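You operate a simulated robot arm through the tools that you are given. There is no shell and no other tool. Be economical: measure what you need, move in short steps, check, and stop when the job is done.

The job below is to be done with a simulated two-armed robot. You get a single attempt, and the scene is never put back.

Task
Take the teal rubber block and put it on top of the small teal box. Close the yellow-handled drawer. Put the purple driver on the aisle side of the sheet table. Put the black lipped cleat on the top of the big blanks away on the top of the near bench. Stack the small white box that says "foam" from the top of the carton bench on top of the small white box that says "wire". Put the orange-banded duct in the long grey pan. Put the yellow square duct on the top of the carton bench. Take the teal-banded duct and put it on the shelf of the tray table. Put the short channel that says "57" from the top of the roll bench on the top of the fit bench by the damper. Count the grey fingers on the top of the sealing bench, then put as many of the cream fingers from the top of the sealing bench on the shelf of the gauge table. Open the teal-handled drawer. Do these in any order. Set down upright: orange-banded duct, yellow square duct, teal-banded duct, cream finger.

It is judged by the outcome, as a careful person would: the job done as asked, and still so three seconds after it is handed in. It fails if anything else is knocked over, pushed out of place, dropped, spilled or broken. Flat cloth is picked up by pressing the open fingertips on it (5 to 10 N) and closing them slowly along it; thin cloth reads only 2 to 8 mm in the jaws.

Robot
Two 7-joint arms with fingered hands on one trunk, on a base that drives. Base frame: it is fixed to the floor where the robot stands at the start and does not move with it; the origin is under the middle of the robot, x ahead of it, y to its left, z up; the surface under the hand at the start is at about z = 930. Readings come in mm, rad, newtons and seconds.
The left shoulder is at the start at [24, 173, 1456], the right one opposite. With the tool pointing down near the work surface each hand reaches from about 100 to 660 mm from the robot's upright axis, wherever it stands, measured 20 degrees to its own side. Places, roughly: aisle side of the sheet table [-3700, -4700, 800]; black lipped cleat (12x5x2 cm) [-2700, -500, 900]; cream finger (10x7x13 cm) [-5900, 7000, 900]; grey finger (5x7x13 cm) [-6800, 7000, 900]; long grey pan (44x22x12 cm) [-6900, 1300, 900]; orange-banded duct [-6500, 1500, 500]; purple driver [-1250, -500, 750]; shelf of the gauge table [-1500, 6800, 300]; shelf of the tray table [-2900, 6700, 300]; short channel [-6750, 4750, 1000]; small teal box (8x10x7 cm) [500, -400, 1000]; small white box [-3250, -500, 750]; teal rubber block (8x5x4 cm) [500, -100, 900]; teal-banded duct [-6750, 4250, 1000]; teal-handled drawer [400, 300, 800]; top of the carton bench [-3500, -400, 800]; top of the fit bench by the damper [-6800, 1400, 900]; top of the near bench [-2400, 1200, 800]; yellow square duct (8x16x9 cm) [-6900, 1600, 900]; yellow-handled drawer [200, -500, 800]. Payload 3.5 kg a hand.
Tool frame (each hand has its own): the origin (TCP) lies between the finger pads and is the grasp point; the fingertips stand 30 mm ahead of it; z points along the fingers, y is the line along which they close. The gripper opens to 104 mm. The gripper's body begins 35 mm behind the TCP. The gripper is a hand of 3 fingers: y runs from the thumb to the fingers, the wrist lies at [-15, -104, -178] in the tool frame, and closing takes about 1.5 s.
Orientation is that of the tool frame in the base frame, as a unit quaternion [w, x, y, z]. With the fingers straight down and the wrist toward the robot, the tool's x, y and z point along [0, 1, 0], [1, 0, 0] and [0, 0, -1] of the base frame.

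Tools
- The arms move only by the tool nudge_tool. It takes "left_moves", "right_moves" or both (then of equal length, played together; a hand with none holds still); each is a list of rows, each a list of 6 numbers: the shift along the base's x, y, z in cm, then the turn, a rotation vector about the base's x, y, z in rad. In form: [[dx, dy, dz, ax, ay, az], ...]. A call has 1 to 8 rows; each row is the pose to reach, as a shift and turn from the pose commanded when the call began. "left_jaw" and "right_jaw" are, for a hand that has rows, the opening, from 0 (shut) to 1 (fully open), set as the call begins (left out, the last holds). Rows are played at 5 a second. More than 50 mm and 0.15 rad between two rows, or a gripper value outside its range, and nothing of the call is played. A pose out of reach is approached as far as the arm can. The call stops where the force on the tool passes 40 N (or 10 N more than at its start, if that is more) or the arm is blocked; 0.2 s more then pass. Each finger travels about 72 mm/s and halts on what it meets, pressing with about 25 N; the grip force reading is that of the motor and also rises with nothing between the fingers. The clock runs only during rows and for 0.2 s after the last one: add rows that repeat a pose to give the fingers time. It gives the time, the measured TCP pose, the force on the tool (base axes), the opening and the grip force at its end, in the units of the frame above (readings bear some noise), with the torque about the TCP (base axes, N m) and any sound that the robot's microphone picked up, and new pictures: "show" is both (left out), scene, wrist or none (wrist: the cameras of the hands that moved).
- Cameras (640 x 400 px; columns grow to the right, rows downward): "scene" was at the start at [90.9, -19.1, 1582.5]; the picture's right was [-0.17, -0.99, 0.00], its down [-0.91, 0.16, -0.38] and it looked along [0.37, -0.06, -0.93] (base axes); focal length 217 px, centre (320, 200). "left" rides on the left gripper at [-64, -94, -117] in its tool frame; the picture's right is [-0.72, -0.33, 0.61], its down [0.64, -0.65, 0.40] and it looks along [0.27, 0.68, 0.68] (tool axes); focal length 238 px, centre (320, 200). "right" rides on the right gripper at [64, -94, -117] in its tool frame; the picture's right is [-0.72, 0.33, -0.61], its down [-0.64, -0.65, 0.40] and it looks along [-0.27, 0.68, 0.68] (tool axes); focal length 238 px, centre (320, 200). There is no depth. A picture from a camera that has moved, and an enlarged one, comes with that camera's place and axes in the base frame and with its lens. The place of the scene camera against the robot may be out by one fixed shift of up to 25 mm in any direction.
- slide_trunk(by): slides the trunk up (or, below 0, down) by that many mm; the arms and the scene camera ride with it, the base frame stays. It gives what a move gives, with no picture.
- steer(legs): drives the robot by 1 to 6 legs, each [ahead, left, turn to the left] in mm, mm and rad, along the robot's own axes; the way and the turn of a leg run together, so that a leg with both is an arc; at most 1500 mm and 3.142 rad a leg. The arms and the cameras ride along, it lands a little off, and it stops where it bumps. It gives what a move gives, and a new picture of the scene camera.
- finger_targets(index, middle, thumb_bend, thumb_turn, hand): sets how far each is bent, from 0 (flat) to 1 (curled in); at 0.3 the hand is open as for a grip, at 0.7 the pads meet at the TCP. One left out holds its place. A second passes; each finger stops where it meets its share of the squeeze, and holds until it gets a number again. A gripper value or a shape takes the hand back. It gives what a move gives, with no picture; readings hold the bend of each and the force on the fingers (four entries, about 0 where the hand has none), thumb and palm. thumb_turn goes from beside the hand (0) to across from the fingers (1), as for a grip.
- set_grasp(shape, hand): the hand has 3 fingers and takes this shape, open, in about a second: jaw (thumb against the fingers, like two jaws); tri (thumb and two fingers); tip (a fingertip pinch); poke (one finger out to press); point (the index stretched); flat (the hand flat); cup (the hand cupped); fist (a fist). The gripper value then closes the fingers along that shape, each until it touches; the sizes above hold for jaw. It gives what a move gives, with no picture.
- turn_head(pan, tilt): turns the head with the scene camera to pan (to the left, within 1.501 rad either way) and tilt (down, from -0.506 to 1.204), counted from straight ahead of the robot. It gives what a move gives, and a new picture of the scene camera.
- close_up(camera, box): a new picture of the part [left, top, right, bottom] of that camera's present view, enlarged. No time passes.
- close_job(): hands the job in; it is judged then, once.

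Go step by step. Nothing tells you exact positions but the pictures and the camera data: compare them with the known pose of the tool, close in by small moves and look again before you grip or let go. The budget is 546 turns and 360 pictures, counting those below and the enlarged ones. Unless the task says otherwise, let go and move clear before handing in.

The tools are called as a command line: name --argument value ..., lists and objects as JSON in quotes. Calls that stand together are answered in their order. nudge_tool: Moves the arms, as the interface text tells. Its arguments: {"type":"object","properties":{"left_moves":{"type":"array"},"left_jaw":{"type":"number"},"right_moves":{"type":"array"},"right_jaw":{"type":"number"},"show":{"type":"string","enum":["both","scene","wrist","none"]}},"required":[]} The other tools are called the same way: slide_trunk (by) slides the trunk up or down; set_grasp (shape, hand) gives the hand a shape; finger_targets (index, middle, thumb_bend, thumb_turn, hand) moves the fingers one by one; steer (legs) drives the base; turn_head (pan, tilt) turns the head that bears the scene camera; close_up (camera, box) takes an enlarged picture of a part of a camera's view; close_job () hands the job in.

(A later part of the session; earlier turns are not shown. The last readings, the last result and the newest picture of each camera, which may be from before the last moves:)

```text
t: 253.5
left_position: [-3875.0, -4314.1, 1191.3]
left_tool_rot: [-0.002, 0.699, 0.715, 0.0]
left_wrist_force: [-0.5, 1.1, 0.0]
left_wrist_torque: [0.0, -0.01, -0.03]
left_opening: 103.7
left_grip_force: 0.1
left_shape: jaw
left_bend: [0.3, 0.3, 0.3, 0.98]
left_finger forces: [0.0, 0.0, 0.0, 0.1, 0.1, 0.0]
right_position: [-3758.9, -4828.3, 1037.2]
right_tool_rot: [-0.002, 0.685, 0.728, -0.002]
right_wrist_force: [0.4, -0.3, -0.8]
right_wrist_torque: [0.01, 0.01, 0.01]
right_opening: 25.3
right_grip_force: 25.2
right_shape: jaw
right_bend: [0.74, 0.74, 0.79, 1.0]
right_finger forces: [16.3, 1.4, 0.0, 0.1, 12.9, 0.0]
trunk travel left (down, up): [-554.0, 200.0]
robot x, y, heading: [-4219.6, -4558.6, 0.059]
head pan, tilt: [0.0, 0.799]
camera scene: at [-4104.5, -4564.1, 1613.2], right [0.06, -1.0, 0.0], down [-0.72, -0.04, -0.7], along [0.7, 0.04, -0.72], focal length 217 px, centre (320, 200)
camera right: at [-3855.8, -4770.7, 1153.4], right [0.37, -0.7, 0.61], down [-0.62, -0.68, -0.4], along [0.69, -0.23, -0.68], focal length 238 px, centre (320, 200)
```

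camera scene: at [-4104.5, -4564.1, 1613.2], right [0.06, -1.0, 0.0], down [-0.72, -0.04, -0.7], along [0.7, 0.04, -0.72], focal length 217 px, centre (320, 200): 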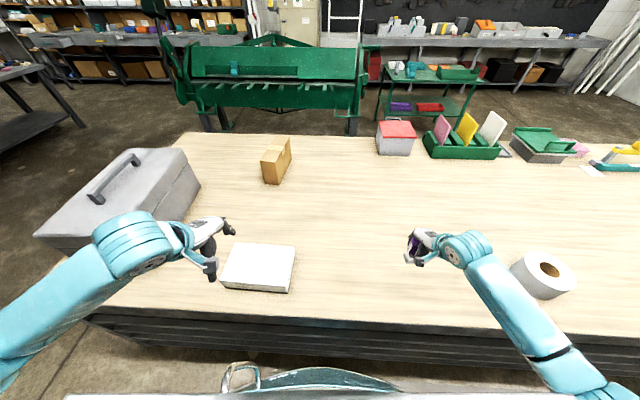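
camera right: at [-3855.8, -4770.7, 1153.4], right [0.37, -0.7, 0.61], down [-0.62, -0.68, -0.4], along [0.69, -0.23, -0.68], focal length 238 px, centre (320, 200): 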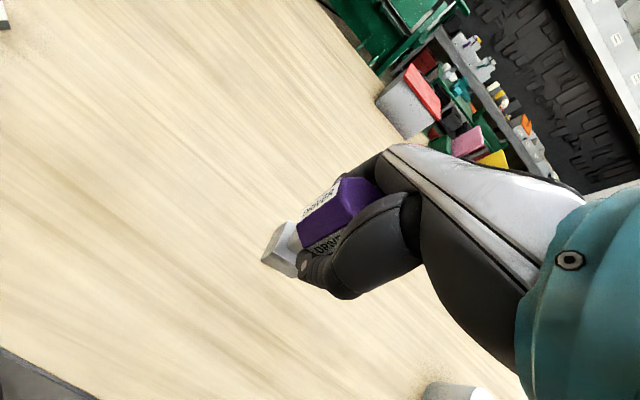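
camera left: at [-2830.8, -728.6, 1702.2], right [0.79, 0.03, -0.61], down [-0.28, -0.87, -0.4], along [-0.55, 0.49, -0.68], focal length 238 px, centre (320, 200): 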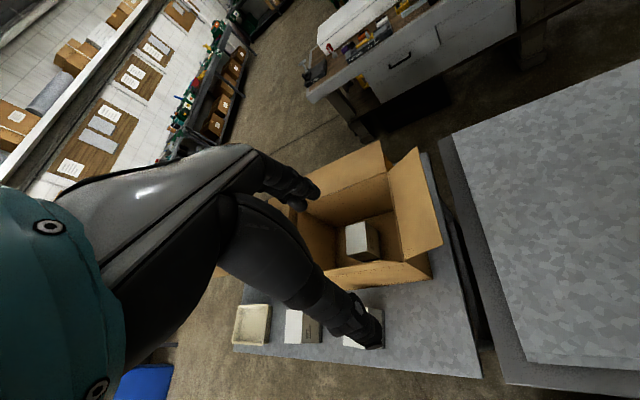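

The tape roll is well away. Lowering further.

nudge_tool --right_moves '[[0, 0, -1.5, 0, 0, 0], [0, 0, -3, 0, 0, 0], [0, 0, -4, 0, 0, 0], [0, 0, -5, 0, 0, 0]]' --show "wrist"

```text
t: 254.5
left_position: [-3875.0, -4314.5, 1192.0]
left_tool_rot: [-0.001, 0.698, 0.716, 0.0]
left_wrist_force: [0.2, 0.1, -0.3]
left_wrist_torque: [0.03, -0.01, -0.02]
left_opening: 103.7
left_grip_force: 0.0
left_shape: jaw
left_bend: [0.3, 0.3, 0.3, 0.98]
left_finger forces: [0.1, 0.1, 0.0, 0.0, 0.0, 0.0]
right_position: [-3758.4, -4827.8, 984.0]
right_tool_rot: [-0.002, 0.685, 0.729, -0.002]
right_wrist_force: [0.1, 0.7, -2.5]
right_wrist_torque: [0.04, 0.03, 0.03]
right_opening: 25.3
right_grip_force: 25.5
right_shape: jaw
right_bend: [0.74, 0.74, 0.79, 1.0]
right_finger forces: [16.3, 1.4, 0.0, 0.0, 12.9, 0.0]
trunk travel left (down, up): [-554.0, 200.0]
robot x, y, heading: [-4218.9, -4558.1, 0.054]
head pan, tilt: [0.0, 0.799]
camera right: at [-3855.6, -4769.4, 1101.7], right [0.37, -0.7, 0.61], down [-0.61, -0.68, -0.4], along [0.69, -0.23, -0.68], focal length 238 px, centre (320, 200)
```

right: 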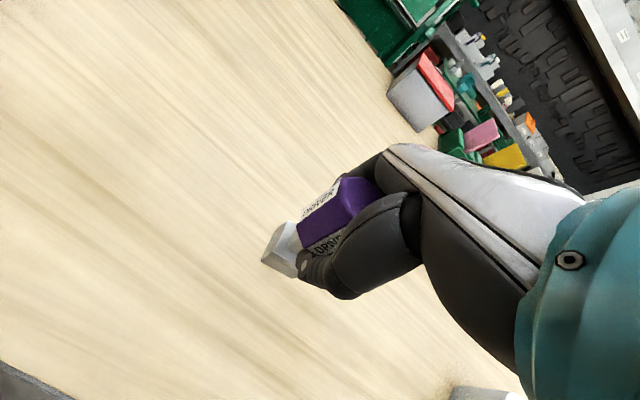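

nudge_tool --right_moves '[[0, 0, -0.6, 0, 0, 0], [0, 0, -1.2, 0, 0, 0], [0, 0, -1.8, 0, 0, 0]]' --show "none"

nudge_tool --right_moves '[[0, 0, -0.5, 0, 0, 0], [0, 0, -1, 0, 0, 0]]' --show "wrist"

```text
t: 255.3
left_position: [-3875.9, -4313.9, 1190.4]
left_tool_rot: [-0.001, 0.698, 0.716, 0.0]
left_wrist_force: [0.2, -0.3, -0.6]
left_wrist_torque: [0.02, 0.01, 0.01]
left_opening: 103.6
left_grip_force: 0.1
left_shape: jaw
left_bend: [0.3, 0.3, 0.3, 0.98]
left_finger forces: [0.1, 0.0, 0.0, 0.1, 0.1, 0.1]
right_position: [-3758.3, -4826.7, 966.8]
right_tool_rot: [-0.003, 0.685, 0.728, -0.001]
right_wrist_force: [-0.5, 0.4, -1.6]
right_wrist_torque: [0.04, 0.01, 0.02]
right_opening: 25.1
right_grip_force: 25.0
right_shape: jaw
right_bend: [0.74, 0.74, 0.79, 1.0]
right_finger forces: [16.2, 1.3, 0.1, 0.0, 12.9, 0.0]
trunk travel left (down, up): [-554.0, 200.0]
robot x, y, heading: [-4219.8, -4556.9, 0.053]
head pan, tilt: [0.0, 0.799]
```

```text
t: 255.9
left_position: [-3874.6, -4314.3, 1191.7]
left_tool_rot: [-0.002, 0.698, 0.716, -0.001]
left_wrist_force: [-0.6, -1.0, 0.9]
left_wrist_torque: [-0.01, 0.02, -0.02]
left_opening: 103.4
left_grip_force: 0.0
left_shape: jaw
left_bend: [0.3, 0.3, 0.3, 0.98]
left_finger forces: [0.0, 0.0, 0.1, 0.0, 0.0, 0.0]
right_position: [-3759.3, -4827.6, 956.6]
right_tool_rot: [-0.002, 0.685, 0.728, -0.001]
right_wrist_force: [0.6, 0.0, -1.6]
right_wrist_torque: [0.01, 0.03, 0.03]
right_opening: 25.3
right_grip_force: 25.1
right_shape: jaw
right_bend: [0.74, 0.74, 0.79, 1.0]
right_finger forces: [16.2, 1.4, 0.0, 0.1, 12.8, 0.0]
trunk travel left (down, up): [-554.0, 200.0]
robot x, y, heading: [-4220.3, -4559.8, 0.056]
head pan, tilt: [0.0, 0.799]
camera right: at [-3856.6, -4769.1, 1073.8], right [0.37, -0.7, 0.61], down [-0.61, -0.68, -0.4], along [0.7, -0.23, -0.68], focal length 238 px, centre (320, 200)
```

right: 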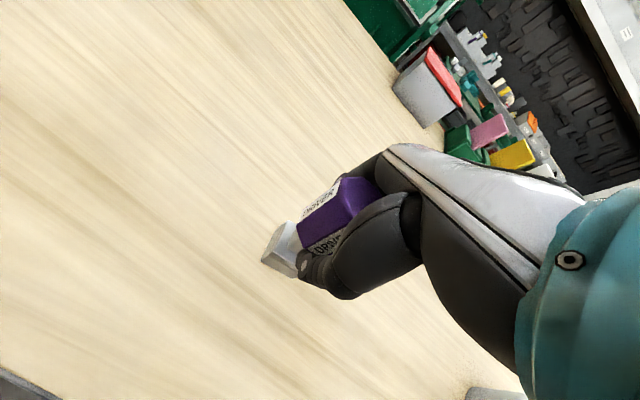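

nudge_tool --right_moves '[[0, 0, -0.5, 0, 0, 0], [0, 0, -1, 0, 0, 0]]' --show "none"

nudge_tool --right_moves '[[0, 0, -0.5, 0, 0, 0], [0, 0, -1, 0, 0, 0]]' --show "none"

nudge_tool --right_moves '[[0, 0, -0.5, 0, 0, 0], [0, 0, -1, 0, 0, 0]]' --show "none"

```text
t: 256.5
left_position: [-3875.0, -4314.0, 1191.3]
left_tool_rot: [-0.001, 0.699, 0.715, -0.001]
left_wrist_force: [-0.1, 1.0, -0.7]
left_wrist_torque: [-0.01, 0.01, 0.01]
left_opening: 103.6
left_grip_force: 0.1
left_shape: jaw
left_bend: [0.3, 0.3, 0.3, 0.98]
left_finger forces: [0.1, 0.1, 0.0, 0.0, 0.0, 0.0]
right_position: [-3760.8, -4826.6, 947.1]
right_tool_rot: [-0.003, 0.685, 0.728, -0.001]
right_wrist_force: [0.1, 0.4, -2.2]
right_wrist_torque: [0.0, 0.03, -0.01]
right_opening: 25.5
right_grip_force: 25.4
right_shape: jaw
right_bend: [0.74, 0.74, 0.79, 1.0]
right_finger forces: [16.1, 1.5, 0.1, 0.0, 12.9, 0.0]
trunk travel left (down, up): [-554.0, 200.0]
robot x, y, heading: [-4218.2, -4555.9, 0.055]
head pan, tilt: [0.0, 0.799]
```

```text
t: 257.1
left_position: [-3876.2, -4313.5, 1192.5]
left_tool_rot: [-0.002, 0.698, 0.716, 0.0]
left_wrist_force: [-0.4, -0.5, -0.8]
left_wrist_torque: [0.0, -0.03, 0.03]
left_opening: 103.5
left_grip_force: 0.0
left_shape: jaw
left_bend: [0.3, 0.3, 0.3, 0.98]
left_finger forces: [0.1, 0.0, 0.1, 0.0, 0.1, 0.0]
right_position: [-3759.2, -4828.3, 937.4]
right_tool_rot: [-0.002, 0.685, 0.728, -0.002]
right_wrist_force: [0.2, 0.3, -1.4]
right_wrist_torque: [0.03, -0.02, -0.02]
right_opening: 25.2
right_grip_force: 25.4
right_shape: jaw
right_bend: [0.74, 0.74, 0.79, 1.0]
right_finger forces: [16.3, 1.4, 0.1, 0.0, 13.0, 0.0]
trunk travel left (down, up): [-554.0, 200.0]
robot x, y, heading: [-4220.8, -4559.9, 0.058]
head pan, tilt: [0.0, 0.799]
```

```text
t: 257.7
left_position: [-3875.4, -4314.2, 1192.3]
left_tool_rot: [-0.001, 0.698, 0.716, 0.001]
left_wrist_force: [-0.7, -0.6, 0.8]
left_wrist_torque: [0.02, -0.01, 0.0]
left_opening: 103.5
left_grip_force: 0.0
left_shape: jaw
left_bend: [0.3, 0.3, 0.3, 0.98]
left_finger forces: [0.0, 0.1, 0.1, 0.0, 0.0, 0.0]
right_position: [-3760.7, -4828.9, 927.8]
right_tool_rot: [-0.003, 0.685, 0.729, -0.001]
right_wrist_force: [0.2, 0.6, -1.7]
right_wrist_torque: [-0.02, 0.02, -0.02]
right_opening: 25.2
right_grip_force: 25.2
right_shape: jaw
right_bend: [0.74, 0.74, 0.79, 1.0]
right_finger forces: [16.3, 1.4, 0.1, 0.1, 13.0, 0.0]
trunk travel left (down, up): [-554.0, 200.0]
robot x, y, heading: [-4219.8, -4557.2, 0.057]
head pan, tilt: [0.0, 0.799]
```

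nudge_tool --right_moves '[[0, 0, -0.5, 0, 0, 0], [0, 0, -1, 0, 0, 0]]' --show "wrist"

close_up --camera "scene" --box '[360, 200, 520, 320]'

```text
t: 258.3
left_position: [-3874.7, -4313.2, 1192.3]
left_tool_rot: [-0.001, 0.699, 0.715, 0.0]
left_wrist_force: [0.2, -0.5, -0.6]
left_wrist_torque: [0.02, -0.01, 0.01]
left_opening: 103.7
left_grip_force: 0.1
left_shape: jaw
left_bend: [0.3, 0.3, 0.3, 0.98]
left_finger forces: [0.1, 0.0, 0.0, 0.0, 0.0, 0.0]
right_position: [-3761.3, -4827.2, 915.3]
right_tool_rot: [-0.002, 0.685, 0.728, -0.002]
right_wrist_force: [-0.3, -0.2, -1.2]
right_wrist_torque: [-0.03, 0.04, -0.03]
right_opening: 24.9
right_grip_force: 24.9
right_shape: jaw
right_bend: [0.74, 0.74, 0.79, 1.0]
right_finger forces: [16.1, 1.4, 0.0, 0.0, 13.0, 0.1]
trunk travel left (down, up): [-554.0, 200.0]
robot x, y, heading: [-4220.5, -4562.4, 0.057]
head pan, tilt: [0.0, 0.799]
camera right: at [-3857.1, -4769.6, 1033.6], right [0.37, -0.7, 0.61], down [-0.62, -0.68, -0.4], along [0.69, -0.23, -0.68], focal length 238 px, centre (320, 200)
```

right: 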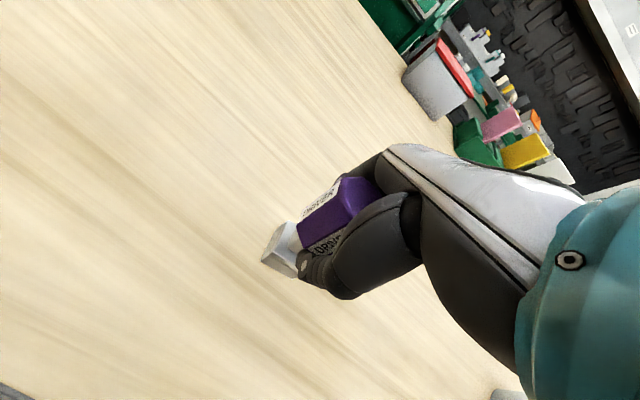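

```text
3.33 times, centred on (440, 260) of scene
camera zoom: at [-4104.6, -4564.0, 1613.2], right [0.06, -1.0, 0.0], down [-0.72, -0.04, -0.7], along [0.7, 0.04, -0.72], focal length 723 px, centre (-80, 0)
```

zoom: 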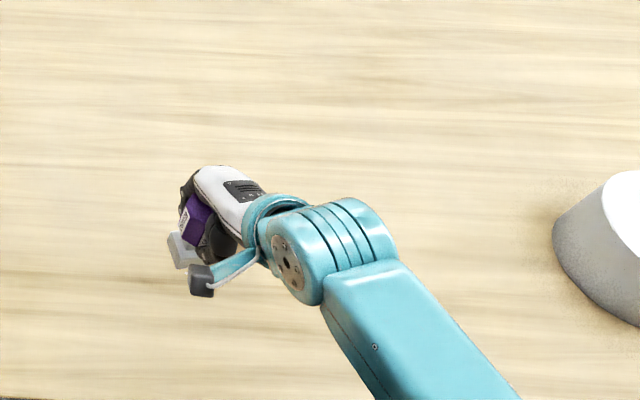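

The table top works out to about z 770, so there is more to go. Lowering quicker, then slowly.

nudge_tool --right_moves '[[0, 0, -1.5, 0, 0, 0], [0, 0, -3, 0, 0, 0], [0, 0, -4, 0, 0, 0]]' --show "none"

nudge_tool --right_moves '[[0, 0, -0.5, 0, 0, 0], [0, 0, -1, 0, 0, 0]]' --show "none"

nudge_tool --right_moves '[[0, 0, -0.5, 0, 0, 0], [0, 0, -1, 0, 0, 0]]' --show "wrist"

```text
t: 259.1
left_position: [-3874.9, -4314.1, 1191.7]
left_tool_rot: [-0.002, 0.699, 0.715, 0.0]
left_wrist_force: [-0.9, 0.1, 0.0]
left_wrist_torque: [0.01, 0.0, -0.02]
left_opening: 103.8
left_grip_force: 0.1
left_shape: jaw
left_bend: [0.3, 0.3, 0.3, 0.98]
left_finger forces: [0.1, 0.0, 0.0, 0.0, 0.0, 0.1]
right_position: [-3758.9, -4827.6, 878.0]
right_tool_rot: [-0.002, 0.685, 0.728, -0.002]
right_wrist_force: [-0.6, 0.5, -1.2]
right_wrist_torque: [0.02, 0.02, -0.01]
right_opening: 25.2
right_grip_force: 24.4
right_shape: jaw
right_bend: [0.74, 0.74, 0.79, 1.0]
right_finger forces: [16.2, 1.5, 0.0, 0.0, 13.1, 0.0]
trunk travel left (down, up): [-554.0, 200.0]
robot x, y, heading: [-4221.1, -4558.2, 0.055]
head pan, tilt: [0.0, 0.799]
```

```text
t: 259.7
left_position: [-3874.1, -4314.4, 1191.6]
left_tool_rot: [-0.001, 0.699, 0.715, 0.0]
left_wrist_force: [0.0, -0.3, -0.3]
left_wrist_torque: [0.04, -0.03, -0.03]
left_opening: 103.6
left_grip_force: 0.0
left_shape: jaw
left_bend: [0.3, 0.3, 0.3, 0.98]
left_finger forces: [0.0, 0.1, 0.0, 0.0, 0.0, 0.0]
right_position: [-3759.5, -4828.3, 866.9]
right_tool_rot: [-0.002, 0.686, 0.728, -0.002]
right_wrist_force: [-0.4, -0.3, -1.0]
right_wrist_torque: [0.03, 0.02, 0.0]
right_opening: 25.0
right_grip_force: 25.1
right_shape: jaw
right_bend: [0.74, 0.74, 0.79, 1.0]
right_finger forces: [16.3, 1.2, 0.0, 0.0, 12.9, 0.1]
trunk travel left (down, up): [-554.0, 200.0]
robot x, y, heading: [-4222.4, -4560.6, 0.056]
head pan, tilt: [0.0, 0.799]
```

```text
t: 260.3
left_position: [-3876.9, -4313.0, 1192.9]
left_tool_rot: [-0.001, 0.699, 0.715, 0.0]
left_wrist_force: [-1.2, 0.7, 1.6]
left_wrist_torque: [0.01, -0.03, -0.01]
left_opening: 103.7
left_grip_force: 0.0
left_shape: jaw
left_bend: [0.3, 0.3, 0.3, 0.98]
left_finger forces: [0.0, 0.0, 0.0, 0.0, 0.0, 0.0]
right_position: [-3757.8, -4828.7, 859.7]
right_tool_rot: [0.001, 0.686, 0.727, 0.0]
right_wrist_force: [0.4, -6.6, 18.4]
right_wrist_torque: [0.07, -0.31, -0.1]
right_opening: 25.6
right_grip_force: 25.2
right_shape: jaw
right_bend: [0.75, 0.74, 0.8, 1.0]
right_finger forces: [15.1, 3.2, 0.0, 0.0, 12.2, 0.1]
trunk travel left (down, up): [-554.0, 200.0]
robot x, y, heading: [-4218.3, -4559.5, 0.056]
head pan, tilt: [0.0, 0.799]
camera right: at [-3855.9, -4771.1, 976.3], right [0.37, -0.7, 0.61], down [-0.61, -0.68, -0.41], along [0.7, -0.23, -0.68], focal length 238 px, centre (320, 200)
```

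right: 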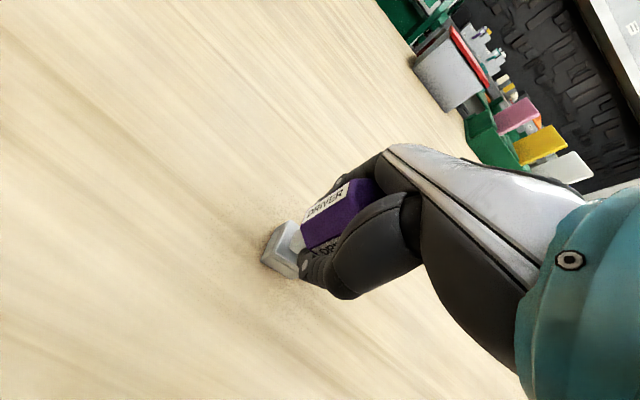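

Touching the table. I'll ease off, open, wait and lift away.

nudge_tool --right_moves '[[0, 0, 0.2, 0, 0, 0], [0, 0, 0.2, 0, 0, 0], [0, 0, 0.2, 0, 0, 0], [0, 0, 0.2, 0, 0, 0], [0, 0, 0.2, 0, 0, 0]]' --right_jaw 0.7 --show "wrist"

nudge_tool --right_moves '[[0, 0, 2, 0, 0, 0], [0, 0, 5, 0, 0, 0], [0, 0, 9, 0, 0, 0], [-3, 0, 13, 0, 0, 0], [-6, 0, 17, 0, 0, 0]]' --show "both"

```text
t: 261.5
left_position: [-3876.2, -4313.2, 1191.3]
left_tool_rot: [-0.002, 0.699, 0.715, -0.001]
left_wrist_force: [-0.1, -0.1, -0.5]
left_wrist_torque: [0.0, 0.01, 0.0]
left_opening: 103.6
left_grip_force: 0.1
left_shape: jaw
left_bend: [0.3, 0.3, 0.3, 0.98]
left_finger forces: [0.0, 0.0, 0.0, 0.0, 0.0, 0.0]
right_position: [-3759.6, -4827.3, 858.1]
right_tool_rot: [-0.003, 0.685, 0.729, -0.003]
right_wrist_force: [0.5, 0.2, 0.2]
right_wrist_torque: [0.01, 0.0, 0.01]
right_opening: 72.3
right_grip_force: 0.0
right_shape: jaw
right_bend: [0.27, 0.37, 0.58, 0.99]
right_finger forces: [0.0, 0.0, 0.1, 0.1, 0.0, 0.1]
trunk travel left (down, up): [-554.0, 200.0]
robot x, y, heading: [-4218.8, -4560.0, 0.054]
head pan, tilt: [0.0, 0.799]
camera right: at [-3857.6, -4769.7, 975.4], right [0.37, -0.7, 0.61], down [-0.62, -0.68, -0.4], along [0.69, -0.23, -0.68], focal length 238 px, centre (320, 200)
```

right: 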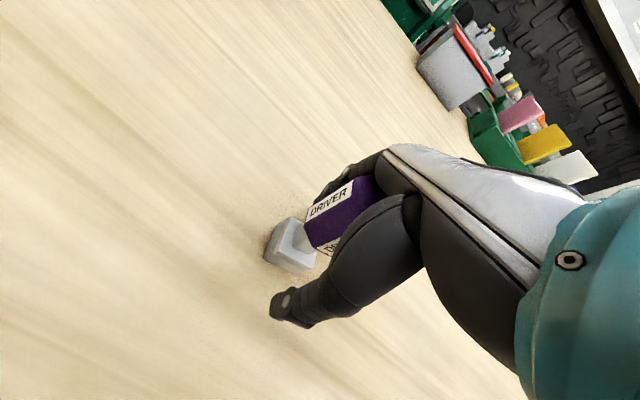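

```text
t: 262.7
left_position: [-3876.0, -4314.2, 1191.8]
left_tool_rot: [-0.001, 0.699, 0.715, 0.0]
left_wrist_force: [0.2, -0.1, -0.2]
left_wrist_torque: [-0.03, 0.03, -0.02]
left_opening: 103.8
left_grip_force: 0.1
left_shape: jaw
left_bend: [0.3, 0.3, 0.3, 0.98]
left_finger forces: [0.0, 0.0, 0.0, 0.0, 0.0, 0.0]
right_position: [-3818.6, -4825.7, 1031.4]
right_tool_rot: [-0.002, 0.685, 0.728, -0.003]
right_wrist_force: [0.2, 0.7, 0.2]
right_wrist_torque: [-0.01, -0.01, -0.01]
right_opening: 72.7
right_grip_force: 0.1
right_shape: jaw
right_bend: [0.27, 0.37, 0.58, 0.99]
right_finger forces: [0.1, 0.1, 0.1, 0.0, 0.1, 0.0]
trunk travel left (down, up): [-554.0, 200.0]
robot x, y, heading: [-4220.7, -4558.1, 0.057]
head pan, tilt: [0.0, 0.799]
camera scene: at [-4105.2, -4564.0, 1613.2], right [0.06, -1.0, 0.0], down [-0.72, -0.04, -0.7], along [0.7, 0.04, -0.72], focal length 217 px, centre (320, 200)
camera right: at [-3914.8, -4767.1, 1148.9], right [0.37, -0.7, 0.61], down [-0.62, -0.68, -0.4], along [0.69, -0.23, -0.68], focal length 238 px, centre (320, 200)
```

scene: 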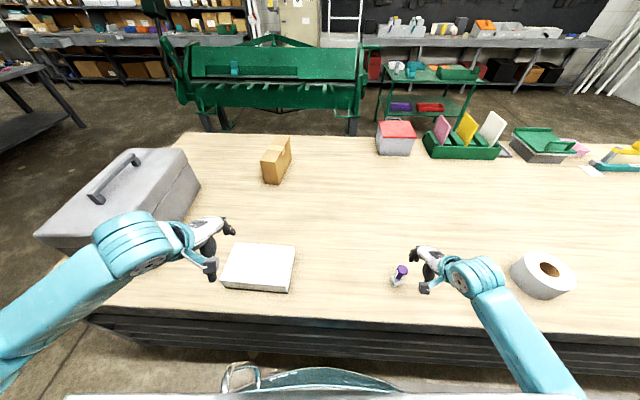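
right: 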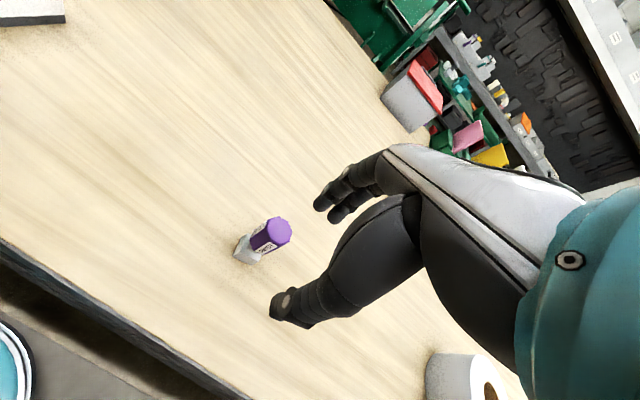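

The driver stands upright on the aisle side. Next the FOAM box from the aisle side of the carton bench; I'll tuck the hands and drive there.

nudge_tool --right_moves '[[-2, -2, 4, 0, 0, 0], [-4, -4, 8, 0, 0, 0], [-6, -6, 12, 0, 0, 0], [-8, -8, 15, 0, 0, 0]]' --right_jaw 1 --show "none"

steer --legs '[[-300, 0, -0.057], [0, 1500, 0], [0, 1500, 0], [0, 1500, 0], [0, 460, 0]]'

```text
t: 263.7
left_position: [-3874.4, -4314.6, 1192.2]
left_tool_rot: [-0.002, 0.698, 0.716, 0.0]
left_wrist_force: [-0.1, -0.6, 0.6]
left_wrist_torque: [-0.01, 0.02, -0.01]
left_opening: 104.0
left_grip_force: 0.1
left_shape: jaw
left_bend: [0.3, 0.3, 0.3, 0.98]
left_finger forces: [0.0, 0.0, 0.0, 0.1, 0.1, 0.0]
right_position: [-3899.9, -4904.7, 1177.7]
right_tool_rot: [-0.002, 0.686, 0.728, -0.002]
right_wrist_force: [-1.2, -0.4, 0.5]
right_wrist_torque: [0.01, -0.05, 0.03]
right_opening: 103.7
right_grip_force: 0.1
right_shape: jaw
right_bend: [0.3, 0.3, 0.3, 0.98]
right_finger forces: [0.0, 0.1, 0.1, 0.0, 0.1, 0.0]
trunk travel left (down, up): [-554.0, 200.0]
robot x, y, heading: [-4221.5, -4559.6, 0.057]
head pan, tilt: [0.0, 0.799]
```

```text
t: 286.9
left_position: [-3945.3, 95.7, 1192.5]
left_tool_rot: [-0.001, 0.75, 0.661, 0.001]
left_wrist_force: [0.5, -0.4, -0.2]
left_wrist_torque: [0.02, -0.01, -0.02]
left_opening: 103.6
left_grip_force: 0.0
left_shape: jaw
left_bend: [0.3, 0.3, 0.3, 0.98]
left_finger forces: [0.0, 0.0, 0.0, 0.1, 0.1, 0.0]
right_position: [-4056.7, -483.5, 1175.9]
right_tool_rot: [-0.002, 0.738, 0.675, -0.002]
right_wrist_force: [0.1, 0.4, 0.0]
right_wrist_torque: [0.01, 0.0, 0.0]
right_opening: 103.6
right_grip_force: 0.0
right_shape: jaw
right_bend: [0.3, 0.3, 0.3, 0.98]
right_finger forces: [0.0, 0.0, 0.0, 0.0, 0.0, 0.0]
trunk travel left (down, up): [-554.0, 200.0]
robot x, y, heading: [-4323.3, -96.2, -0.096]
head pan, tilt: [0.0, 0.799]
stopped in leg 4: the robot was blocked; the commanded pose is now the measured one
camera scene: at [-4208.3, -113.3, 1613.2], right [-0.09, -1.0, 0.0], down [-0.71, 0.07, -0.7], along [0.69, -0.07, -0.72], focal length 217 px, centre (320, 200)
```

scene: 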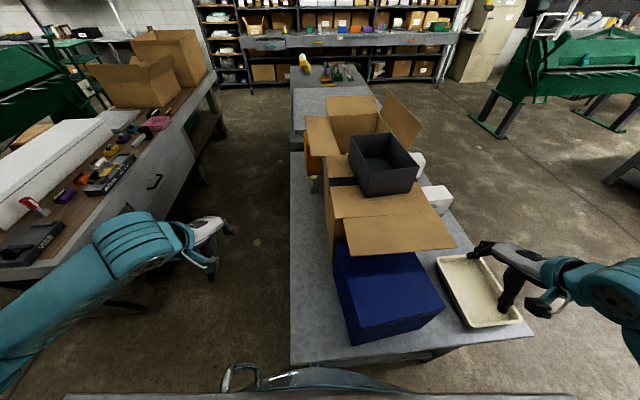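

I was blocked by touching the carton bench's end after drifting. I'll back off and go around with more clearance.

steer --legs '[[-220, 0, 0.096], [0, 520, 0]]'

```text
t: 291.2
left_position: [-4178.3, 646.1, 1191.4]
left_tool_rot: [-0.001, 0.723, 0.691, 0.0]
left_wrist_force: [0.9, 0.5, -0.1]
left_wrist_torque: [-0.01, -0.03, -0.01]
left_opening: 103.9
left_grip_force: 0.0
left_shape: jaw
left_bend: [0.3, 0.3, 0.3, 0.98]
left_finger forces: [0.0, 0.0, 0.1, 0.1, 0.0, 0.0]
right_position: [-4241.6, 58.0, 1176.0]
right_tool_rot: [-0.001, 0.711, 0.703, -0.002]
right_wrist_force: [-0.2, -0.6, 0.1]
right_wrist_torque: [0.01, -0.01, -0.02]
right_opening: 103.5
right_grip_force: 0.1
right_shape: jaw
right_bend: [0.3, 0.3, 0.3, 0.98]
right_finger forces: [0.1, 0.0, 0.1, 0.0, 0.0, 0.0]
trunk travel left (down, up): [-554.0, 200.0]
robot x, y, heading: [-4540.0, 424.9, -0.017]
head pan, tilt: [0.0, 0.799]
camera scene: at [-4423.4, 414.0, 1613.2], right [-0.01, -1.0, 0.0], down [-0.72, 0.01, -0.7], along [0.7, -0.01, -0.72], focal length 217 px, centre (320, 200)
```

scene: 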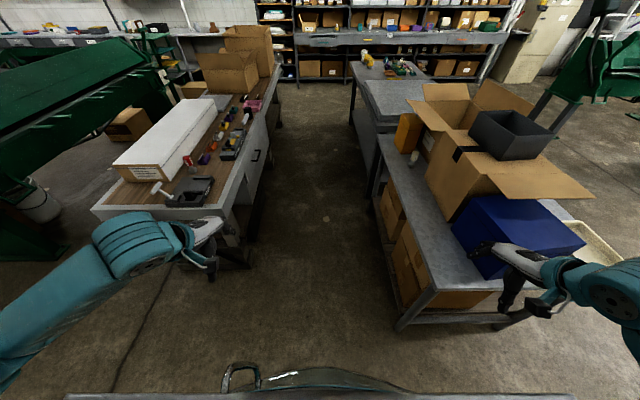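

There's a small white thing on the aisle side of the carton bench. Let me enlarge it.

close_up --camera "scene" --box '[340, 80, 540, 240]'

close_up --camera "scene" --box '[385, 105, 445, 180]'

```text
2.50 times, centred on (440, 160) of scene
camera zoom: at [-4423.4, 414.0, 1613.2], right [-0.01, -1.0, 0.0], down [-0.72, 0.01, -0.7], along [0.7, -0.01, -0.72], focal length 542 px, centre (20, 300)
```

zoom: 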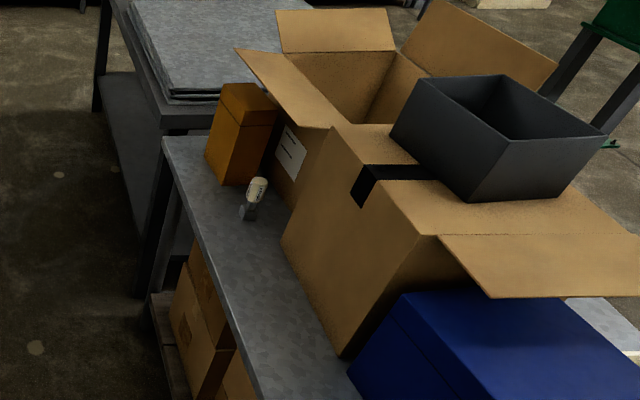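

```text
5.33 times, centred on (415, 142) of scene
camera zoom: at [-4423.4, 414.0, 1613.2], right [-0.01, -1.0, 0.0], down [-0.72, 0.01, -0.7], along [0.7, -0.01, -0.72], focal length 1157 px, centre (-187, 507)
```

zoom: 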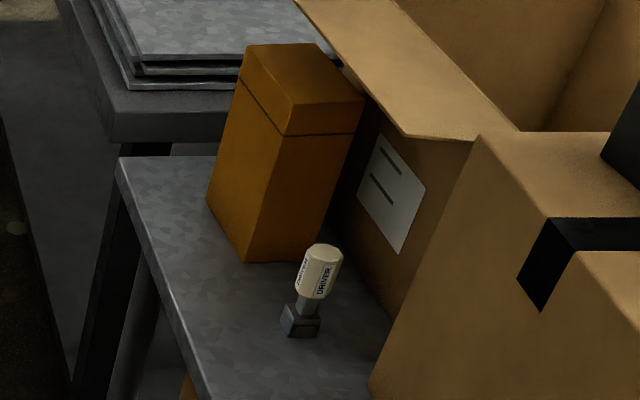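

That is a cream driver and an orange box; the FOAM box is the one in the carton. I'll drive into the aisle, turn to face obliquely, and reach in with the left hand turned sideways over the flat flap.

steer --legs '[[1000, 0, 0.017], [600, 0, 0], [0, 0, -1.3], [0, 0, -1.25]]'

```text
t: 305.7
left_position: [-3101.3, 57.9, 1191.3]
left_tool_rot: [0.0, 0.884, -0.468, 0.002]
left_wrist_force: [0.3, 0.2, 0.1]
left_wrist_torque: [0.01, -0.03, -0.01]
left_opening: 103.7
left_grip_force: 0.1
left_shape: jaw
left_bend: [0.3, 0.3, 0.3, 0.98]
left_finger forces: [0.0, 0.0, 0.1, 0.1, 0.0, 0.1]
right_position: [-3401.3, 566.2, 1176.5]
right_tool_rot: [-0.003, 0.892, -0.451, 0.001]
right_wrist_force: [0.7, 0.3, -0.4]
right_wrist_torque: [0.01, 0.03, -0.04]
right_opening: 103.9
right_grip_force: 0.1
right_shape: jaw
right_bend: [0.3, 0.3, 0.3, 0.98]
right_finger forces: [0.0, 0.0, 0.0, 0.1, 0.0, 0.0]
trunk travel left (down, up): [-554.0, 200.0]
robot x, y, heading: [-2945.6, 453.2, -2.511]
head pan, tilt: [0.0, 0.799]
camera scene: at [-3003.1, 385.3, 1613.2], right [-0.59, 0.81, 0.0], down [0.58, 0.42, -0.7], along [-0.56, -0.41, -0.72], focal length 217 px, centre (320, 200)
```

scene: 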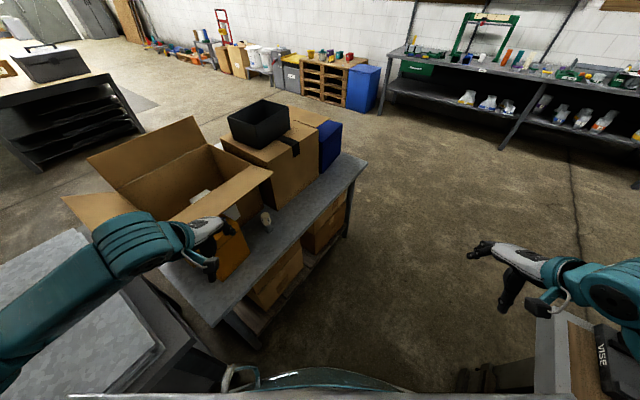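

Good view. I'll close in on the bench, then turn the left hand and bring it over the carton at a safe height.

steer --legs '[[125, 175, 0]]'

nudge_tool --left_moves '[[-2, -3, 1, 0, 0, -0.12], [-4, -6, 1, 0, 0, -0.24], [-6, -9, 1, 0, 0, -0.36], [-8, -12, 1, 0, 0, -0.48], [-10, -15, 1, 0, 0, -0.597]]' --show "both"

```text
t: 307.4
left_position: [-3096.9, -158.4, 1192.1]
left_tool_rot: [0.001, 0.886, -0.464, 0.001]
left_wrist_force: [0.0, -0.6, 0.3]
left_wrist_torque: [0.01, 0.0, 0.01]
left_opening: 103.8
left_grip_force: 0.1
left_shape: jaw
left_bend: [0.3, 0.3, 0.3, 0.98]
left_finger forces: [0.0, 0.0, 0.0, 0.1, 0.0, 0.1]
right_position: [-3401.0, 348.5, 1176.7]
right_tool_rot: [-0.002, 0.894, -0.449, 0.001]
right_wrist_force: [-0.6, -0.2, -0.6]
right_wrist_torque: [0.03, -0.02, 0.01]
right_opening: 103.7
right_grip_force: 0.0
right_shape: jaw
right_bend: [0.3, 0.3, 0.3, 0.98]
right_finger forces: [0.0, 0.0, 0.1, 0.0, 0.0, 0.0]
trunk travel left (down, up): [-554.0, 200.0]
robot x, y, heading: [-2944.5, 231.9, -2.508]
head pan, tilt: [0.0, 0.799]
camera scene: at [-3000.6, 168.7, 1613.2], right [-0.59, 0.8, 0.0], down [0.58, 0.43, -0.7], along [-0.56, -0.41, -0.72], focal length 217 px, centre (320, 200)
```

scene: 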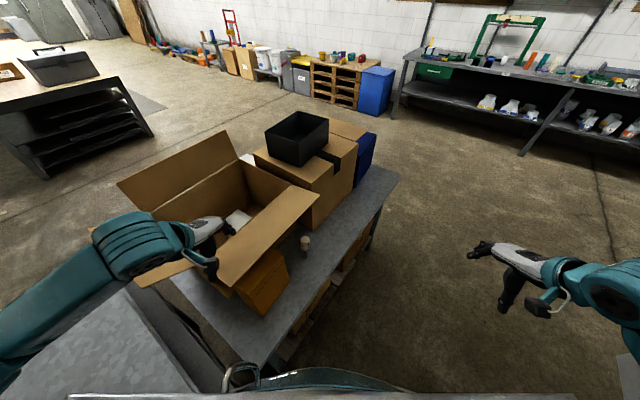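

```text
t: 308.6
left_position: [-3200.0, -310.8, 1201.0]
left_tool_rot: [0.0, 0.709, -0.705, 0.0]
left_wrist_force: [-1.0, 0.5, -0.1]
left_wrist_torque: [0.02, 0.01, 0.02]
left_opening: 103.8
left_grip_force: 0.1
left_shape: jaw
left_bend: [0.3, 0.3, 0.3, 0.98]
left_finger forces: [0.0, 0.1, 0.0, 0.0, 0.0, 0.1]
right_position: [-3401.0, 347.8, 1175.3]
right_tool_rot: [-0.003, 0.894, -0.449, 0.002]
right_wrist_force: [0.9, 0.0, -0.1]
right_wrist_torque: [0.01, 0.0, -0.04]
right_opening: 104.0
right_grip_force: 0.0
right_shape: jaw
right_bend: [0.3, 0.3, 0.3, 0.98]
right_finger forces: [0.1, 0.1, 0.0, 0.0, 0.0, 0.0]
trunk travel left (down, up): [-554.0, 200.0]
robot x, y, heading: [-2942.6, 238.2, -2.509]
head pan, tilt: [0.0, 0.799]
camera scene: at [-3001.5, 168.2, 1613.1], right [-0.59, 0.8, 0.0], down [0.58, 0.43, -0.7], along [-0.56, -0.41, -0.72], focal length 217 px, centre (320, 200)
camera left: at [-3105.4, -247.3, 1318.4], right [0.32, 0.72, -0.61], down [0.66, -0.64, -0.4], along [-0.68, -0.27, -0.68], focal length 238 px, centre (320, 200)
```

scene: 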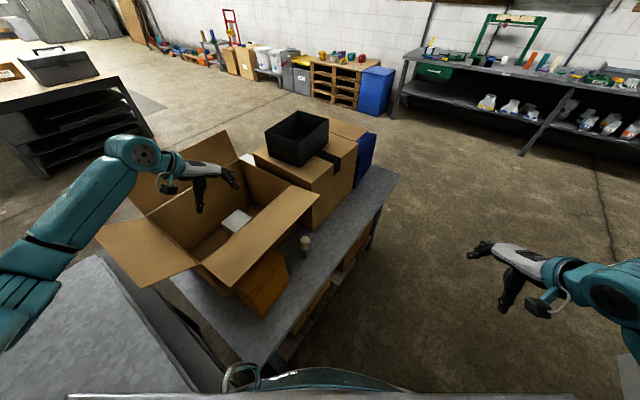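
left: 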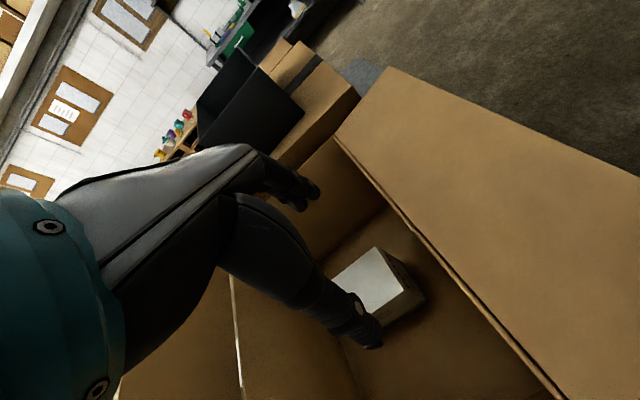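

The arm reaches with the proper yaw. Let me read the box's label from here.

close_up --camera "left" --box '[320, 230, 440, 330]'

```text
4.00 times, centred on (380, 280) of left
camera zoom: at [-3105.4, -247.3, 1318.4], right [0.32, 0.72, -0.61], down [0.66, -0.64, -0.4], along [-0.68, -0.27, -0.68], focal length 953 px, centre (80, -120)
```

zoom: 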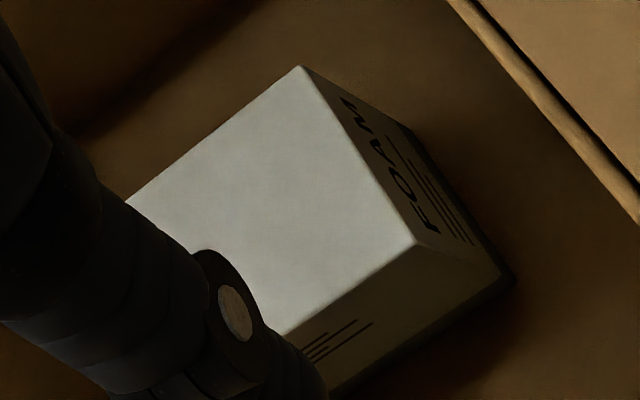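

It says FOAM. Its centre is about [-3271,-407], top near z 918. I'll move over it and descend partway, watching the forearm and flaps.

nudge_tool --left_moves '[[-3.5, -3, 0, 0, 0, 0.04], [-7.1, -6.5, 0, 0, 0, 0.04], [-7.1, -9.6, -2, 0, 0, 0.04], [-7.1, -9.6, -6, 0, 0, 0.04], [-7.1, -9.6, -10, 0, 0, 0.04], [-7.1, -9.6, -14, 0, 0, 0.04], [-7.1, -9.6, -14, 0, 0, 0.04]]' --show "both"

```text
refused: row 2 steps farther than a row can; nothing moved
```

nudge_tool --left_moves '[[-3, -3, 0, 0, 0, 0.04], [-6, -6, 0, 0, 0, 0.04], [-7.1, -9.6, -2, 0, 0, 0.04], [-7.1, -9.6, -6, 0, 0, 0.04], [-7.1, -9.6, -10, 0, 0, 0.04], [-7.1, -9.6, -14, 0, 0, 0.04], [-7.1, -9.6, -14, 0, 0, 0.04]]' --show "both"

```text
t: 310.1
left_position: [-3261.5, -386.9, 1074.0]
left_tool_rot: [-0.001, 0.724, -0.69, 0.001]
left_wrist_force: [-0.5, 0.5, -0.8]
left_wrist_torque: [0.02, -0.04, -0.02]
left_opening: 103.8
left_grip_force: 0.1
left_shape: jaw
left_bend: [0.3, 0.3, 0.3, 0.98]
left_finger forces: [0.0, 0.1, 0.0, 0.0, 0.0, 0.0]
left hand out of reach, approached as far as the arm can: row 5, 6, 7
right_position: [-3400.6, 347.8, 1176.1]
right_tool_rot: [-0.003, 0.894, -0.449, 0.001]
right_wrist_force: [0.5, -0.1, 0.3]
right_wrist_torque: [0.0, 0.02, -0.02]
right_opening: 103.6
right_grip_force: 0.0
right_shape: jaw
right_bend: [0.3, 0.3, 0.3, 0.98]
right_finger forces: [0.0, 0.0, 0.1, 0.1, 0.0, 0.1]
trunk travel left (down, up): [-554.0, 200.0]
robot x, y, heading: [-2942.2, 236.9, -2.505]
head pan, tilt: [0.0, 0.799]
camera scene: at [-3000.8, 169.0, 1613.2], right [-0.59, 0.8, 0.0], down [0.58, 0.43, -0.7], along [-0.56, -0.41, -0.72], focal length 217 px, centre (320, 200)
camera left: at [-3170.6, -319.8, 1191.4], right [0.29, 0.73, -0.61], down [0.68, -0.61, -0.4], along [-0.67, -0.3, -0.68], focal length 238 px, centre (320, 200)
```

scene: 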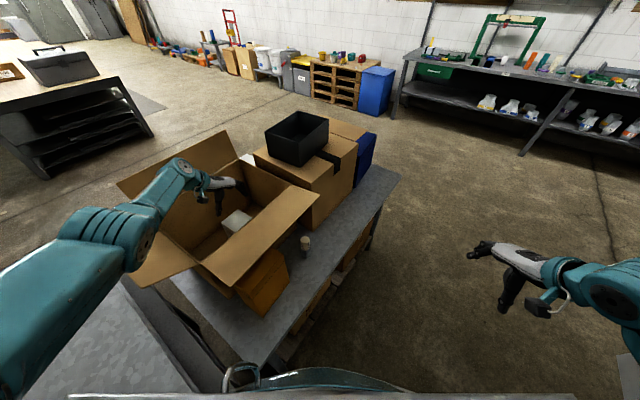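
left: 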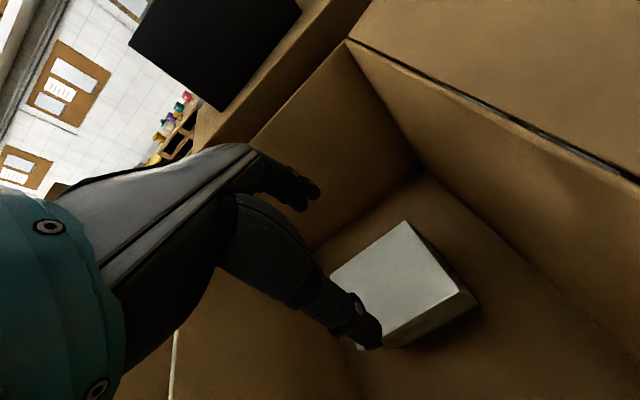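

The arm is stretched out; I'll raise the hand, bring the base 80 mm closer along the bench, re-centre, then lower the trunk.

nudge_tool --left_moves '[[0.5, 1, 4, 0, 0, 0], [1, 2, 8, 0, 0, 0], [1, 3, 12, 0, 0, 0]]' --show "none"

steer --legs '[[64, -48, 0]]'

nudge_tool --left_moves '[[3, -1, 0, 0, 0, 0], [6, -2, 0, 0, 0, 0], [7.5, -4, 0, 0, 0, 0], [7.5, -4, 0, 0, 0, 0]]' --show "none"

```text
t: 310.9
left_position: [-3251.6, -358.6, 1193.3]
left_tool_rot: [-0.001, 0.723, -0.69, 0.001]
left_wrist_force: [-0.1, 0.5, -0.2]
left_wrist_torque: [-0.01, -0.02, -0.01]
left_opening: 103.8
left_grip_force: 0.0
left_shape: jaw
left_bend: [0.3, 0.3, 0.3, 0.98]
left_finger forces: [0.0, 0.1, 0.0, 0.0, 0.1, 0.0]
right_position: [-3400.9, 349.1, 1176.2]
right_tool_rot: [-0.003, 0.894, -0.449, 0.001]
right_wrist_force: [0.1, 0.7, 0.3]
right_wrist_torque: [-0.02, 0.01, 0.02]
right_opening: 103.5
right_grip_force: 0.1
right_shape: jaw
right_bend: [0.3, 0.3, 0.3, 0.98]
right_finger forces: [0.0, 0.0, 0.0, 0.0, 0.1, 0.1]
trunk travel left (down, up): [-554.0, 200.0]
robot x, y, heading: [-2941.1, 235.7, -2.505]
head pan, tilt: [0.0, 0.799]
```

```text
t: 312.0
left_position: [-3335.2, -357.4, 1192.5]
left_tool_rot: [0.0, 0.722, -0.692, 0.001]
left_wrist_force: [-0.3, 0.0, 1.0]
left_wrist_torque: [-0.01, -0.04, -0.04]
left_opening: 103.7
left_grip_force: 0.1
left_shape: jaw
left_bend: [0.3, 0.3, 0.3, 0.98]
left_finger forces: [0.1, 0.1, 0.0, 0.1, 0.0, 0.0]
right_position: [-3479.7, 349.5, 1175.4]
right_tool_rot: [-0.003, 0.893, -0.45, 0.001]
right_wrist_force: [-0.4, 0.8, 0.1]
right_wrist_torque: [0.01, 0.01, 0.01]
right_opening: 103.7
right_grip_force: 0.1
right_shape: jaw
right_bend: [0.3, 0.3, 0.3, 0.98]
right_finger forces: [0.1, 0.0, 0.0, 0.0, 0.1, 0.0]
trunk travel left (down, up): [-554.0, 200.0]
robot x, y, heading: [-3025.3, 235.8, -2.506]
head pan, tilt: [0.0, 0.799]
camera scene: at [-3081.5, 169.9, 1613.1], right [-0.59, 0.81, 0.0], down [0.58, 0.42, -0.7], along [-0.56, -0.41, -0.72], focal length 217 px, centre (320, 200)
```

scene: 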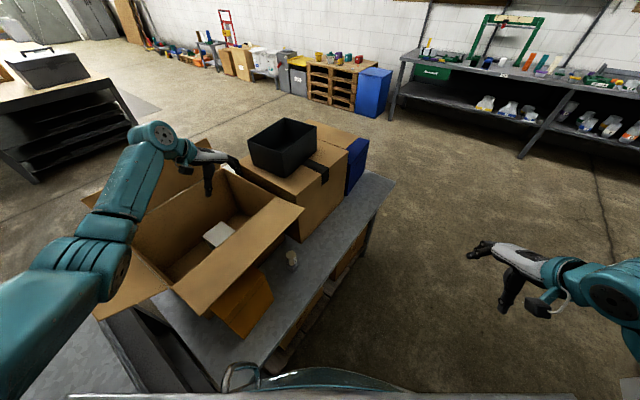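

```text
t: 313.0
left_position: [-3260.4, -398.7, 1192.3]
left_tool_rot: [0.0, 0.723, -0.691, 0.001]
left_wrist_force: [-0.6, 0.2, -0.3]
left_wrist_torque: [0.01, 0.02, -0.01]
left_opening: 103.9
left_grip_force: 0.0
left_shape: jaw
left_bend: [0.3, 0.3, 0.3, 0.98]
left_finger forces: [0.0, 0.0, 0.0, 0.0, 0.0, 0.0]
right_position: [-3480.3, 350.4, 1177.5]
right_tool_rot: [-0.002, 0.893, -0.451, 0.001]
right_wrist_force: [-0.1, -0.6, -0.1]
right_wrist_torque: [-0.02, -0.01, -0.01]
right_opening: 103.9
right_grip_force: 0.1
right_shape: jaw
right_bend: [0.3, 0.3, 0.3, 0.98]
right_finger forces: [0.0, 0.0, 0.1, 0.0, 0.1, 0.1]
trunk travel left (down, up): [-554.0, 200.0]
robot x, y, heading: [-3024.9, 235.2, -2.51]
head pan, tilt: [0.0, 0.799]
```

Now lower the trunk 150 mm, which takes the open hand down into the carton above the box.

slide_trunk --by -150

nudge_tool --left_moves '[[0, 0, 0, 0, 0, 0]]' --show "both"

```text
t: 314.8
left_position: [-3265.6, -380.4, 1063.1]
left_tool_rot: [0.013, 0.723, -0.691, 0.011]
left_wrist_force: [0.3, -1.2, 0.4]
left_wrist_torque: [-0.01, -0.01, 0.02]
left_opening: 103.8
left_grip_force: 0.0
left_shape: jaw
left_bend: [0.3, 0.3, 0.3, 0.98]
left_finger forces: [0.0, 0.1, 0.1, 0.1, 0.0, 0.0]
right_position: [-3485.2, 370.8, 1020.4]
right_tool_rot: [0.002, 0.893, -0.45, 0.011]
right_wrist_force: [0.3, -0.7, -0.1]
right_wrist_torque: [0.01, -0.01, 0.0]
right_opening: 103.5
right_grip_force: 0.1
right_shape: jaw
right_bend: [0.3, 0.3, 0.3, 0.98]
right_finger forces: [0.0, 0.1, 0.0, 0.0, 0.0, 0.0]
trunk travel left (down, up): [-404.0, 350.0]
robot x, y, heading: [-3023.0, 237.5, -2.515]
head pan, tilt: [0.0, 0.799]
```

```text
t: 315.4
left_position: [-3265.2, -380.6, 1066.4]
left_tool_rot: [0.017, 0.723, -0.691, 0.011]
left_wrist_force: [-0.3, 0.8, 0.7]
left_wrist_torque: [0.0, -0.02, 0.0]
left_opening: 103.6
left_grip_force: 0.2
left_shape: jaw
left_bend: [0.3, 0.3, 0.3, 0.98]
left_finger forces: [0.1, 0.0, 0.0, 0.1, 0.1, 0.0]
right_position: [-3485.8, 370.5, 1019.3]
right_tool_rot: [0.003, 0.893, -0.449, 0.01]
right_wrist_force: [-0.1, -0.3, 0.4]
right_wrist_torque: [0.0, -0.02, -0.04]
right_opening: 103.6
right_grip_force: 0.1
right_shape: jaw
right_bend: [0.3, 0.3, 0.3, 0.98]
right_finger forces: [0.0, 0.0, 0.0, 0.1, 0.0, 0.0]
trunk travel left (down, up): [-404.0, 350.0]
robot x, y, heading: [-3022.3, 234.9, -2.507]
head pan, tilt: [0.0, 0.799]
stopped in row 1 (left hand): the arm was blocked; the commanded pose is now the measured one
camera scene: at [-3104.6, 186.9, 1462.6], right [-0.59, 0.81, -0.02], down [0.58, 0.41, -0.7], along [-0.56, -0.43, -0.71], focal length 217 px, centre (320, 200)
camera left: at [-3173.1, -308.7, 1179.3], right [0.29, 0.71, -0.64], down [0.68, -0.62, -0.39], along [-0.68, -0.33, -0.66], focal length 238 px, centre (320, 200)
```

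scene: 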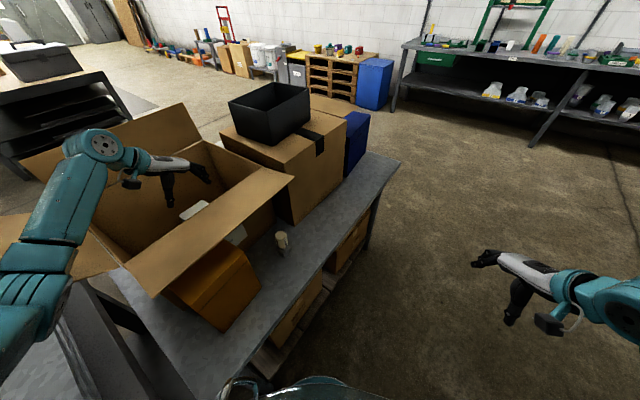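
left: 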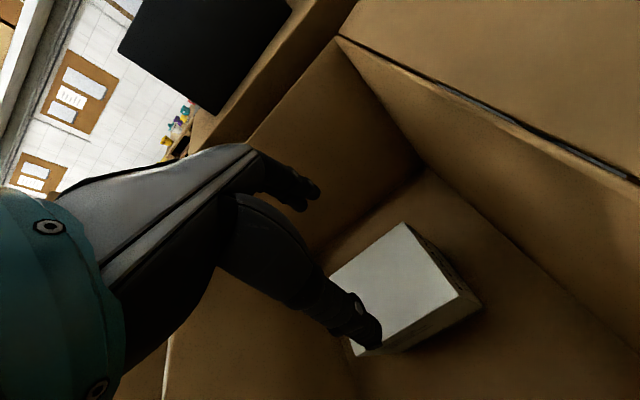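

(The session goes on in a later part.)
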